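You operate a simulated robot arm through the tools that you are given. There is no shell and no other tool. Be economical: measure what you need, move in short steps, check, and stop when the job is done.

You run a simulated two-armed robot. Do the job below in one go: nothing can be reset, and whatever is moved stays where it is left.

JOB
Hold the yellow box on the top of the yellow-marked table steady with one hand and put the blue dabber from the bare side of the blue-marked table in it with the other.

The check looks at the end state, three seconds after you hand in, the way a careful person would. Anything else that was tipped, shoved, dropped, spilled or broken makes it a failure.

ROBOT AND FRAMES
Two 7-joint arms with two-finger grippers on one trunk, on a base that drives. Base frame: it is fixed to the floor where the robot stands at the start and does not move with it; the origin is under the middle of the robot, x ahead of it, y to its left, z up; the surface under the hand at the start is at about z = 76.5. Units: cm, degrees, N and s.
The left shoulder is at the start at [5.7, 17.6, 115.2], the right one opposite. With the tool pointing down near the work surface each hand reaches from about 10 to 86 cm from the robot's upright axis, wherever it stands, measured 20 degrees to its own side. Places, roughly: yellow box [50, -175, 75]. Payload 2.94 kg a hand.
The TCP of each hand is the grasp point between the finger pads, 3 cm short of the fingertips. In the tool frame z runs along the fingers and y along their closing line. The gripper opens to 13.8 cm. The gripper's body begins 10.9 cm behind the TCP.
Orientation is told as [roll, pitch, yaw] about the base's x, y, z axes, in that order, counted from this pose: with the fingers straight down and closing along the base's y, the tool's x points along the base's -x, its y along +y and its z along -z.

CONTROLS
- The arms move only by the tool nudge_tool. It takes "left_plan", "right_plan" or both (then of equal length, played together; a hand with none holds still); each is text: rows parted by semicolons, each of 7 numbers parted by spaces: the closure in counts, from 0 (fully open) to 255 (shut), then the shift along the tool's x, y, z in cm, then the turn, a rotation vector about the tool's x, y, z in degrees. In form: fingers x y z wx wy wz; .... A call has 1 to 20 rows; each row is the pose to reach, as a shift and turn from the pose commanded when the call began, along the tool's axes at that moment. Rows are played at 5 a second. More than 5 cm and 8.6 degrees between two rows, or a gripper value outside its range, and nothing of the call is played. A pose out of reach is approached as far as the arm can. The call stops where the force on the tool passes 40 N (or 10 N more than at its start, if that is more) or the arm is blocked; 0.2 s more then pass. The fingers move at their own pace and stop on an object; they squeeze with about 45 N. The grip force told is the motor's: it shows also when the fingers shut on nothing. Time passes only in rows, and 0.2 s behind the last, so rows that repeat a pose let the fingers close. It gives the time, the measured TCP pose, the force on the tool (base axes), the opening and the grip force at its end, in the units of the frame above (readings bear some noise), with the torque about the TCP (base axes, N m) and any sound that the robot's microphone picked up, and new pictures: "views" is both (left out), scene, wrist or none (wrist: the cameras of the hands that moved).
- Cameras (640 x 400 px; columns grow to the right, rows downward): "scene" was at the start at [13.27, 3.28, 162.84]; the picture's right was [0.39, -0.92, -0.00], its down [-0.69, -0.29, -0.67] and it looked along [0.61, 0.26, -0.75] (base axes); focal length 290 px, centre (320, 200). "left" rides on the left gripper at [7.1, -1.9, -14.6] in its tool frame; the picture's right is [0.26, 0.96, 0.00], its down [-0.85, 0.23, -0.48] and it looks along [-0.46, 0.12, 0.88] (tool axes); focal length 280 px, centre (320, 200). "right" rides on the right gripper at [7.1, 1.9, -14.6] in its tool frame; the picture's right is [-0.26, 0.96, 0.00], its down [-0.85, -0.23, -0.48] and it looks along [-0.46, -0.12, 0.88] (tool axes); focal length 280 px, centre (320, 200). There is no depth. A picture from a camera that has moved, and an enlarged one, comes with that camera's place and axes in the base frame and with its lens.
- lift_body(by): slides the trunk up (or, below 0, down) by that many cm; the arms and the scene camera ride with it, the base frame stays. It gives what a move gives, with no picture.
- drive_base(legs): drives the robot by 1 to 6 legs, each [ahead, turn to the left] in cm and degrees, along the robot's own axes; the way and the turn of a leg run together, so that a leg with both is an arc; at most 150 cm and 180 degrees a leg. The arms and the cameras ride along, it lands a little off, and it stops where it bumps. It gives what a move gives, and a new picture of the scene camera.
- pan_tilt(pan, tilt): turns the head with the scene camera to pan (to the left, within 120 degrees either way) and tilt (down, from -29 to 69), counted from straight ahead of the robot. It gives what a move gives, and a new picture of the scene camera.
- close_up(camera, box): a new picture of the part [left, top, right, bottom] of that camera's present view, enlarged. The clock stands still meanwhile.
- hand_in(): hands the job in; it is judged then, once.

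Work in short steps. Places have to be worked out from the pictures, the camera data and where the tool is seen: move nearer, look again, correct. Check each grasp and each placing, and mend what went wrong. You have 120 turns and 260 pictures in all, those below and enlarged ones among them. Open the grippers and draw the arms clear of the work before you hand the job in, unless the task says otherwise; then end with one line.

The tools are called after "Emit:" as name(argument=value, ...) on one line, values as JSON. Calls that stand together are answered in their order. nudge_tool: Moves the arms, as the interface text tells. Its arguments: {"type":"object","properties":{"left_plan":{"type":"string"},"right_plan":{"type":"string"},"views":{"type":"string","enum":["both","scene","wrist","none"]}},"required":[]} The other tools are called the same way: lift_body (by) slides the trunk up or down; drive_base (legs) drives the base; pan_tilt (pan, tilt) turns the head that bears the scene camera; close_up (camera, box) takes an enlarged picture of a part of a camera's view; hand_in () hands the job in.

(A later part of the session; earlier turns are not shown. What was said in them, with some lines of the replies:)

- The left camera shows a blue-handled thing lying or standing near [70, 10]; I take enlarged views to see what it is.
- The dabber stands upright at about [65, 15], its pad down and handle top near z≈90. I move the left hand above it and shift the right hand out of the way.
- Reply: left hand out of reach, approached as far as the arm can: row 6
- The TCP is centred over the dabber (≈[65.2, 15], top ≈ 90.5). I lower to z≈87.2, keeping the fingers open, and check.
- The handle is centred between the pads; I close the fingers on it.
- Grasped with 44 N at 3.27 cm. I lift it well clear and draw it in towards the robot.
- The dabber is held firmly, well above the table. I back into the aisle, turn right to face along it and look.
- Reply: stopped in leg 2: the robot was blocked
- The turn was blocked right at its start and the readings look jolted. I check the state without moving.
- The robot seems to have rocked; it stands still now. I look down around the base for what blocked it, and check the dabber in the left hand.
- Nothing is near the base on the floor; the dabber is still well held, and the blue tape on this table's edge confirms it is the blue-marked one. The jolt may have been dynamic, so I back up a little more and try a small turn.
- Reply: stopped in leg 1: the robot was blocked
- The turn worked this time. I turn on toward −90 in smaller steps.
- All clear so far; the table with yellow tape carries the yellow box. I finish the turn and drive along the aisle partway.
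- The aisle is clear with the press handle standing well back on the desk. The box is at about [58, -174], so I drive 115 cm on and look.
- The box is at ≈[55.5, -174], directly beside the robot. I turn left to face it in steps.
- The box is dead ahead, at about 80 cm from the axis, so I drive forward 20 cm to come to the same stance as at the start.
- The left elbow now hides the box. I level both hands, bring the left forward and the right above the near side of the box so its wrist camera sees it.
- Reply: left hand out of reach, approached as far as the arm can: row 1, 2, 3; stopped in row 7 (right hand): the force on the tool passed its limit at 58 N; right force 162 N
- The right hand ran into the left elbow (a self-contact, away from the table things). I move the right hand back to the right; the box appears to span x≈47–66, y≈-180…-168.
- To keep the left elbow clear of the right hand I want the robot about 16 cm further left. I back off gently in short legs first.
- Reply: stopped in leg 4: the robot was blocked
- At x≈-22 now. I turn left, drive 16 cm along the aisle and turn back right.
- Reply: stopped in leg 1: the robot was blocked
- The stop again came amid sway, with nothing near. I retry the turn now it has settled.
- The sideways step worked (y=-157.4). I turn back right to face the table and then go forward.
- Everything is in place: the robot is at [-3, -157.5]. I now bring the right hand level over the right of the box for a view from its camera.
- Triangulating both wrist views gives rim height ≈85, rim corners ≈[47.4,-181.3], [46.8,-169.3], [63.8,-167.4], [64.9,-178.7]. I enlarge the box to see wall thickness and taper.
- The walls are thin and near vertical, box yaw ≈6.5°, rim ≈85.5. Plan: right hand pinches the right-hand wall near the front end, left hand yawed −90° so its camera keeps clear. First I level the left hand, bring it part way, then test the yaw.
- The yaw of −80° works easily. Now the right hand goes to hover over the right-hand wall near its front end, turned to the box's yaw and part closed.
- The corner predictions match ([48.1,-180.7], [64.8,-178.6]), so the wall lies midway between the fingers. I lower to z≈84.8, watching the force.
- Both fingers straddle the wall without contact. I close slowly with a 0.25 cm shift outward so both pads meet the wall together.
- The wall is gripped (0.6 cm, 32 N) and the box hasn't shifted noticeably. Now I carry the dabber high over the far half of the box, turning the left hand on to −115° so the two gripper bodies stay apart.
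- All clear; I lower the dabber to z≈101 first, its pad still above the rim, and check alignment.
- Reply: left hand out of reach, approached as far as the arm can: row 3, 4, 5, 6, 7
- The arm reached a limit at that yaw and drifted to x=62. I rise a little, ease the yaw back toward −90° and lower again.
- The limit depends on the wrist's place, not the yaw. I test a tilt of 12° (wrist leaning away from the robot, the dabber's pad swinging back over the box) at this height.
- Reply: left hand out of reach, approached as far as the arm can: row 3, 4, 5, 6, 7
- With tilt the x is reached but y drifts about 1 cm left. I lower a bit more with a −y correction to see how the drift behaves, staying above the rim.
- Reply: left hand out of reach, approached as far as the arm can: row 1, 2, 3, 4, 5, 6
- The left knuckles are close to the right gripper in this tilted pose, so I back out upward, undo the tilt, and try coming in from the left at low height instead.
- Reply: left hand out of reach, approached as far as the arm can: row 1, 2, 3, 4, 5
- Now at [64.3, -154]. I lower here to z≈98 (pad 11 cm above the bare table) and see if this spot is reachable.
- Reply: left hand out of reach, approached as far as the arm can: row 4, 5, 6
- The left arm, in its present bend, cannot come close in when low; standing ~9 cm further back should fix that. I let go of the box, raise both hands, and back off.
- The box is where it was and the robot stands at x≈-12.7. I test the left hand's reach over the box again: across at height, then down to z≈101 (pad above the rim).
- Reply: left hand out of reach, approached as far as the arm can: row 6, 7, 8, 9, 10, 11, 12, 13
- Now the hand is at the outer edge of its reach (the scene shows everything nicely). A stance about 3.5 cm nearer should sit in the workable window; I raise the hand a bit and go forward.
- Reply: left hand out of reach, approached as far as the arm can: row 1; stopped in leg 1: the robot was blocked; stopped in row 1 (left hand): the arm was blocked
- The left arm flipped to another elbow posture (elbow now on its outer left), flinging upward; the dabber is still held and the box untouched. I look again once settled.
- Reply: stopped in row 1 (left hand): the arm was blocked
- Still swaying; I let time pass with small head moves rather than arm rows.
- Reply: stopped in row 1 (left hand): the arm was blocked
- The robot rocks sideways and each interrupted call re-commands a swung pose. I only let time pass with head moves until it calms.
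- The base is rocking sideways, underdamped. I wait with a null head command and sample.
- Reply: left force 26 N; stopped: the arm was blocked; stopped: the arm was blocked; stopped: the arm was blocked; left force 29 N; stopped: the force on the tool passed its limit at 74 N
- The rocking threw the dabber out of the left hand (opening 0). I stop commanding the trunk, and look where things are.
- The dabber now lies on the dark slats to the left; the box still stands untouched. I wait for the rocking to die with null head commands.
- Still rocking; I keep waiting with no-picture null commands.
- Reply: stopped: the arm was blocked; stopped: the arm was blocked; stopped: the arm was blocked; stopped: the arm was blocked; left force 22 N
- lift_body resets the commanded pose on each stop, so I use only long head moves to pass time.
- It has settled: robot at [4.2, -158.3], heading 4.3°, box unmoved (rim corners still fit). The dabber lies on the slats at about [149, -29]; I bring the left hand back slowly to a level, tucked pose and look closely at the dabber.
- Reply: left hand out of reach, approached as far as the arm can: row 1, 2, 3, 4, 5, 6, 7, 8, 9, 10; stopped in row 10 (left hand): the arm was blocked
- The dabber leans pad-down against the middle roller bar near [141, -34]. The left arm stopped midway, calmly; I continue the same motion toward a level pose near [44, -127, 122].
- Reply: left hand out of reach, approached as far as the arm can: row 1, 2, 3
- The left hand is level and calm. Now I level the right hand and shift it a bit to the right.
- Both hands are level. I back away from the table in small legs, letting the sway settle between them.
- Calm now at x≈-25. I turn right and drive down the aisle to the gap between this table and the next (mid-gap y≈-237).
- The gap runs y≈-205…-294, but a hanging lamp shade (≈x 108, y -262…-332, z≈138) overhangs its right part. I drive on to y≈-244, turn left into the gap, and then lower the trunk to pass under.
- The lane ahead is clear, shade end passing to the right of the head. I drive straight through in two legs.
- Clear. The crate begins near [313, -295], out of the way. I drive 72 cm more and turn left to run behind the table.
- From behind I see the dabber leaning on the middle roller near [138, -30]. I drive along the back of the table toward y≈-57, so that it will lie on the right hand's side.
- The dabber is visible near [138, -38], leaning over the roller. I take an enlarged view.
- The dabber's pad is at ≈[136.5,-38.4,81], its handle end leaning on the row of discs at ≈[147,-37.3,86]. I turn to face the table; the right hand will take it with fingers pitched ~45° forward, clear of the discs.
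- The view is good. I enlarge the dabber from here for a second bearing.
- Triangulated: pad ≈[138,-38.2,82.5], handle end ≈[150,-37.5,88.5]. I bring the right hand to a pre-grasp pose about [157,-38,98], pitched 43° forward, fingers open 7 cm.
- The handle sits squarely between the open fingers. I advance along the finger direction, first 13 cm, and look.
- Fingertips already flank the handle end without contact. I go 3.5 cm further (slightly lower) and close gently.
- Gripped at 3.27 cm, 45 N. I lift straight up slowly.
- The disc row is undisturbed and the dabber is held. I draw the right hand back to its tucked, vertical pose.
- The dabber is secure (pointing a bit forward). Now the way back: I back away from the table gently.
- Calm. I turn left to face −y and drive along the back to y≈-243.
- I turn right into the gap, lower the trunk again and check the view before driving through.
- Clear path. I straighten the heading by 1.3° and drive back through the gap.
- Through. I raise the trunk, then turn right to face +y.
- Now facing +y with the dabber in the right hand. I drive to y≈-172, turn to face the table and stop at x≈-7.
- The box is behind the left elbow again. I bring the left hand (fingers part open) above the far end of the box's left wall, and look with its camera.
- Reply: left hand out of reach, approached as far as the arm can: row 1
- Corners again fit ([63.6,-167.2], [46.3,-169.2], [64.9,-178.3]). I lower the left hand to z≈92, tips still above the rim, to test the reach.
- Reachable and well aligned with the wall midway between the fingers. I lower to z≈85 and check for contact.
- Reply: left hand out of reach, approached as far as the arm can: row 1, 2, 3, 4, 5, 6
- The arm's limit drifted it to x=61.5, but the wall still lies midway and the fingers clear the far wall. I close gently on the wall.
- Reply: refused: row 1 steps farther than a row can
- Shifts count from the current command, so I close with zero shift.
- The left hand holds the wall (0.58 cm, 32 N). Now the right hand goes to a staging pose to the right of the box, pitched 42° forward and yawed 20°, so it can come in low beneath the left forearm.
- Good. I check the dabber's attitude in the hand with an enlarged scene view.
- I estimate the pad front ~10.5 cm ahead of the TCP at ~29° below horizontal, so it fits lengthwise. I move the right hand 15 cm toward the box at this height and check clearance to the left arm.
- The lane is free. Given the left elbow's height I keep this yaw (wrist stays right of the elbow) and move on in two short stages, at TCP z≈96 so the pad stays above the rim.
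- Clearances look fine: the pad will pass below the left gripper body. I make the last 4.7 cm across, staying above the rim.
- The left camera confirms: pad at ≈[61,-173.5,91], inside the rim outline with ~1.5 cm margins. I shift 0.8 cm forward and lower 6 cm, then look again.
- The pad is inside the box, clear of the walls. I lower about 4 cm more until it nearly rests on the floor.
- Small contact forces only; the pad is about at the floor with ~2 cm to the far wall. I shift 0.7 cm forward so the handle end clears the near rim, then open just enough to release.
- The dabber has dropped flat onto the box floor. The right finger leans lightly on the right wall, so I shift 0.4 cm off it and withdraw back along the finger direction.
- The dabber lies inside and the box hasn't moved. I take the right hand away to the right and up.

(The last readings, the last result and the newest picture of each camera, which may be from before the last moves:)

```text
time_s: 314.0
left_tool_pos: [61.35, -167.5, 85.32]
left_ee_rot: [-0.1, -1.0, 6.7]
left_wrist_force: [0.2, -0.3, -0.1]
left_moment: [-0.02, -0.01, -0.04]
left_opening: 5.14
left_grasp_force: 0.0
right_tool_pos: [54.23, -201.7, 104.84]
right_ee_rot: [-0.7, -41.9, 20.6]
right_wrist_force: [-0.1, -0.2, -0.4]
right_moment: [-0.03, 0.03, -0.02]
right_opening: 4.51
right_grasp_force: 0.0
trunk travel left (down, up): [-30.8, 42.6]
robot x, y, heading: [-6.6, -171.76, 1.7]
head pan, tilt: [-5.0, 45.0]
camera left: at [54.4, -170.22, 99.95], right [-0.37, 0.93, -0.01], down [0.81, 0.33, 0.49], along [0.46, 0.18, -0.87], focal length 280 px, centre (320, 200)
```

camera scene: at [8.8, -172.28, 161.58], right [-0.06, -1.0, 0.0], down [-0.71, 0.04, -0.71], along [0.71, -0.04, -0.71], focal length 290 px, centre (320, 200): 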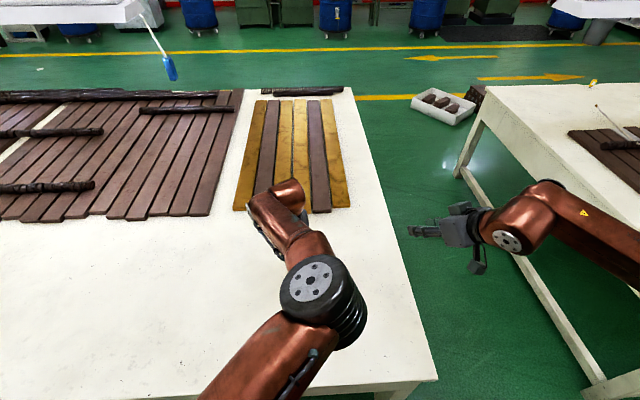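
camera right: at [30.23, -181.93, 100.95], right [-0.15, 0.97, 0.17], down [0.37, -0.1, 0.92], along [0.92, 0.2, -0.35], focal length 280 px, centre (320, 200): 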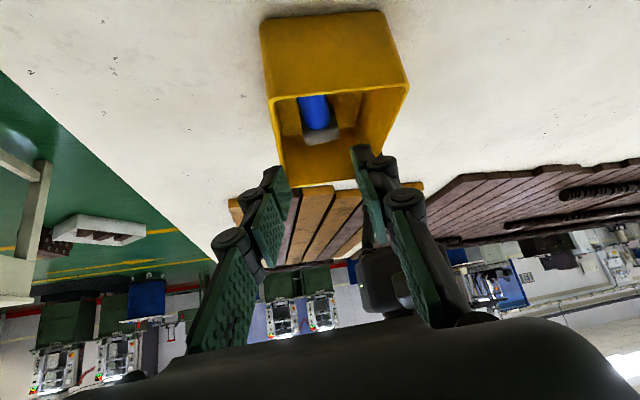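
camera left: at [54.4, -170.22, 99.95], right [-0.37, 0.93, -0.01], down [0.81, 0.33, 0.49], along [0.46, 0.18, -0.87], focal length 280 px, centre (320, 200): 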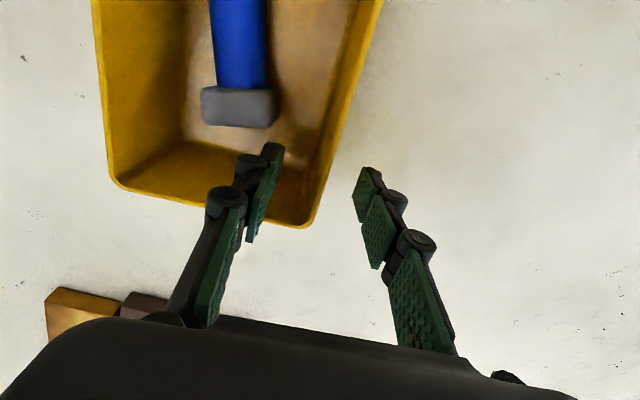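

Released; I lift the left hand straight up and then away to the left.

Emit:
nudge_tool(left_plan="160 0 0 -1.5 0 0 0; 160 0 0 -4 0 0 0; 160 0 0 -7 0 0 0; 160 0 0 -11 0 0 0; 160 0 0 -15 0 0 0; 160 0 0 -19 0 0 0; 160 0 0 -23 0 0 0; 160 0 4 -25 0 0 0; 160 0 8 -25 0 0 0; 160 0 12 -25 0 0 0; 160 0 16 -25 0 0 0; 160 0 16 -25 0 0 0; 160 0 16 -25 0 0 0")

```text
time_s: 316.8
left_tool_pos: [59.19, -151.33, 110.25]
left_ee_rot: [-0.3, -1.0, 6.8]
left_wrist_force: [-1.2, 0.9, -0.6]
left_moment: [-0.01, 0.02, -0.02]
left_opening: 5.15
left_grasp_force: 0.1
right_tool_pos: [54.23, -201.64, 104.74]
right_ee_rot: [-0.8, -41.9, 20.7]
right_wrist_force: [0.1, -0.2, 1.2]
right_moment: [-0.04, -0.02, 0.02]
right_opening: 4.47
right_grasp_force: 0.0
trunk travel left (down, up): [-30.8, 42.6]
robot x, y, heading: [-6.54, -172.28, 1.6]
head pan, tilt: [-5.0, 45.0]
camera scene: at [8.79, -172.18, 161.58], right [-0.06, -1.0, 0.0], down [-0.71, 0.04, -0.71], along [0.71, -0.04, -0.71], focal length 290 px, centre (320, 200)
camera left: at [52.21, -154.18, 124.83], right [-0.37, 0.93, -0.01], down [0.81, 0.33, 0.49], along [0.46, 0.18, -0.87], focal length 280 px, centre (320, 200)
```

scene: 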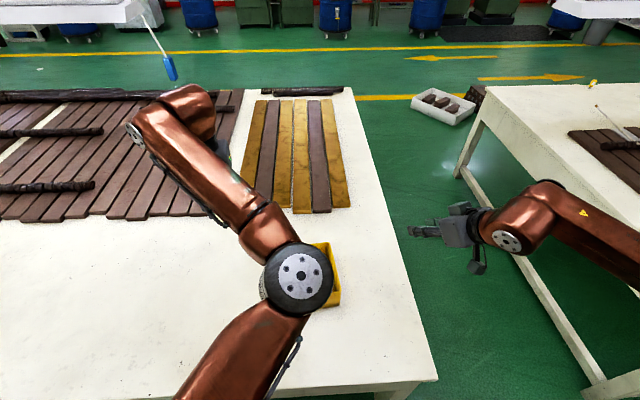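
left: 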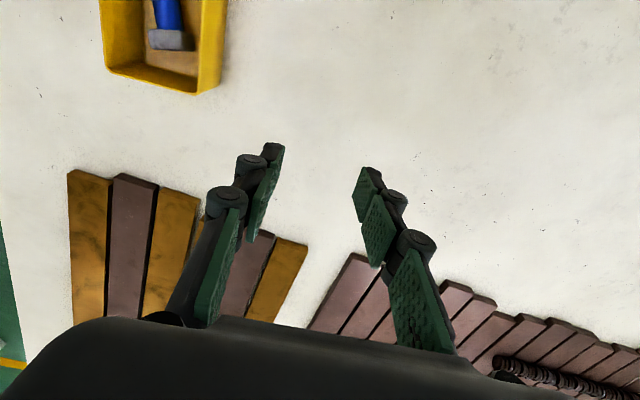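

The box stands in place with the dabber inside, both arms clear. I open both grippers fully and give it a moment to settle.

Emit:
nudge_tool(left_plan="0 0 0 0 0 0 0; 0 0 4 0 0 0 0; 0 0 8 0 0 0 0; 0 0 8 0 0 0 0; 0 0 8 0 0 0 0; 0 0 8 0 0 0 0; 0 0 8 0 0 0 0; 0 0 8 0 0 0 0", right_plan="0 0 0 0 0 0 0; 0 0 0 0 0 0 0; 0 0 0 0 0 0 0; 0 0 0 0 0 0 0; 0 0 0 0 0 0 0; 0 0 0 0 0 0 0; 0 0 0 0 0 0 0; 0 0 0 0 0 0 0", views="both")

```text
time_s: 318.6
left_tool_pos: [58.21, -143.39, 110.12]
left_ee_rot: [-0.1, -1.1, 6.7]
left_wrist_force: [0.6, -0.4, -0.1]
left_moment: [-0.01, 0.01, 0.0]
left_opening: 13.8
left_grasp_force: 0.0
right_tool_pos: [54.19, -201.59, 104.85]
right_ee_rot: [-0.8, -41.9, 20.6]
right_wrist_force: [0.3, 0.1, 0.0]
right_moment: [0.0, 0.0, 0.01]
right_opening: 13.79
right_grasp_force: 0.0
trunk travel left (down, up): [-30.8, 42.6]
robot x, y, heading: [-6.58, -171.88, 1.7]
head pan, tilt: [-5.0, 45.0]
camera scene: at [8.77, -172.25, 161.58], right [-0.06, -1.0, 0.0], down [-0.71, 0.04, -0.71], along [0.71, -0.04, -0.71], focal length 290 px, centre (320, 200)
camera right: at [39.35, -205.02, 110.88], right [-0.15, 0.97, 0.17], down [0.37, -0.1, 0.92], along [0.92, 0.2, -0.35], focal length 280 px, centre (320, 200)
camera left: at [51.25, -146.24, 124.7], right [-0.37, 0.93, -0.01], down [0.81, 0.33, 0.49], along [0.46, 0.18, -0.87], focal length 280 px, centre (320, 200)
```

scene: 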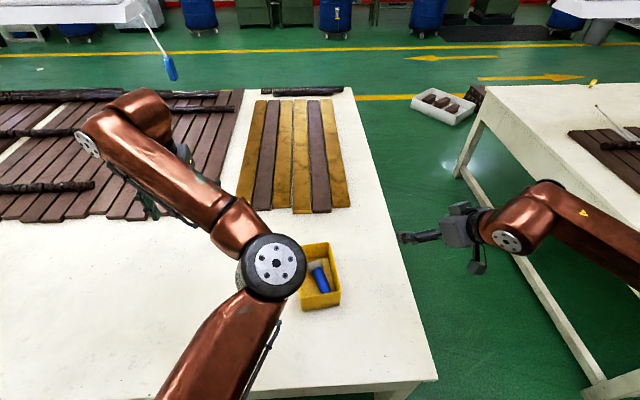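
right: 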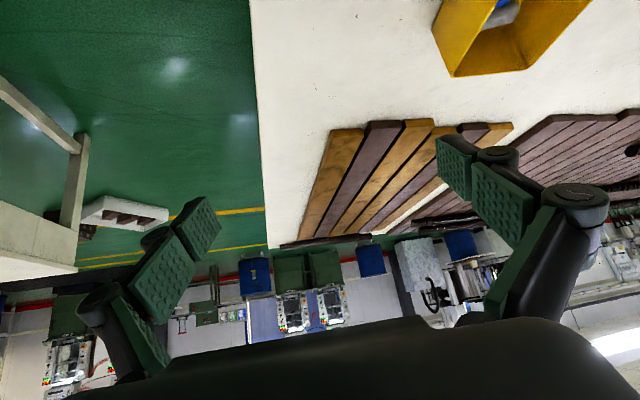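
left: 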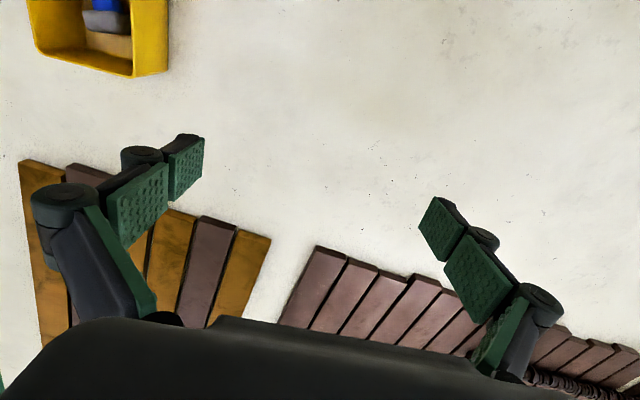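

The scene view shows the blue dabber lying in the upright yellow box, the arms clear and both grippers open. I hand in.

Emit:
hand_in()

```text
The job is handed in.
```

The blue dabber is in the yellow box, which the left hand held while the right hand placed it; on the way, the robot rocked and threw the dabber onto the slats, and I had to pick it up again, but I saw nothing else displaced.
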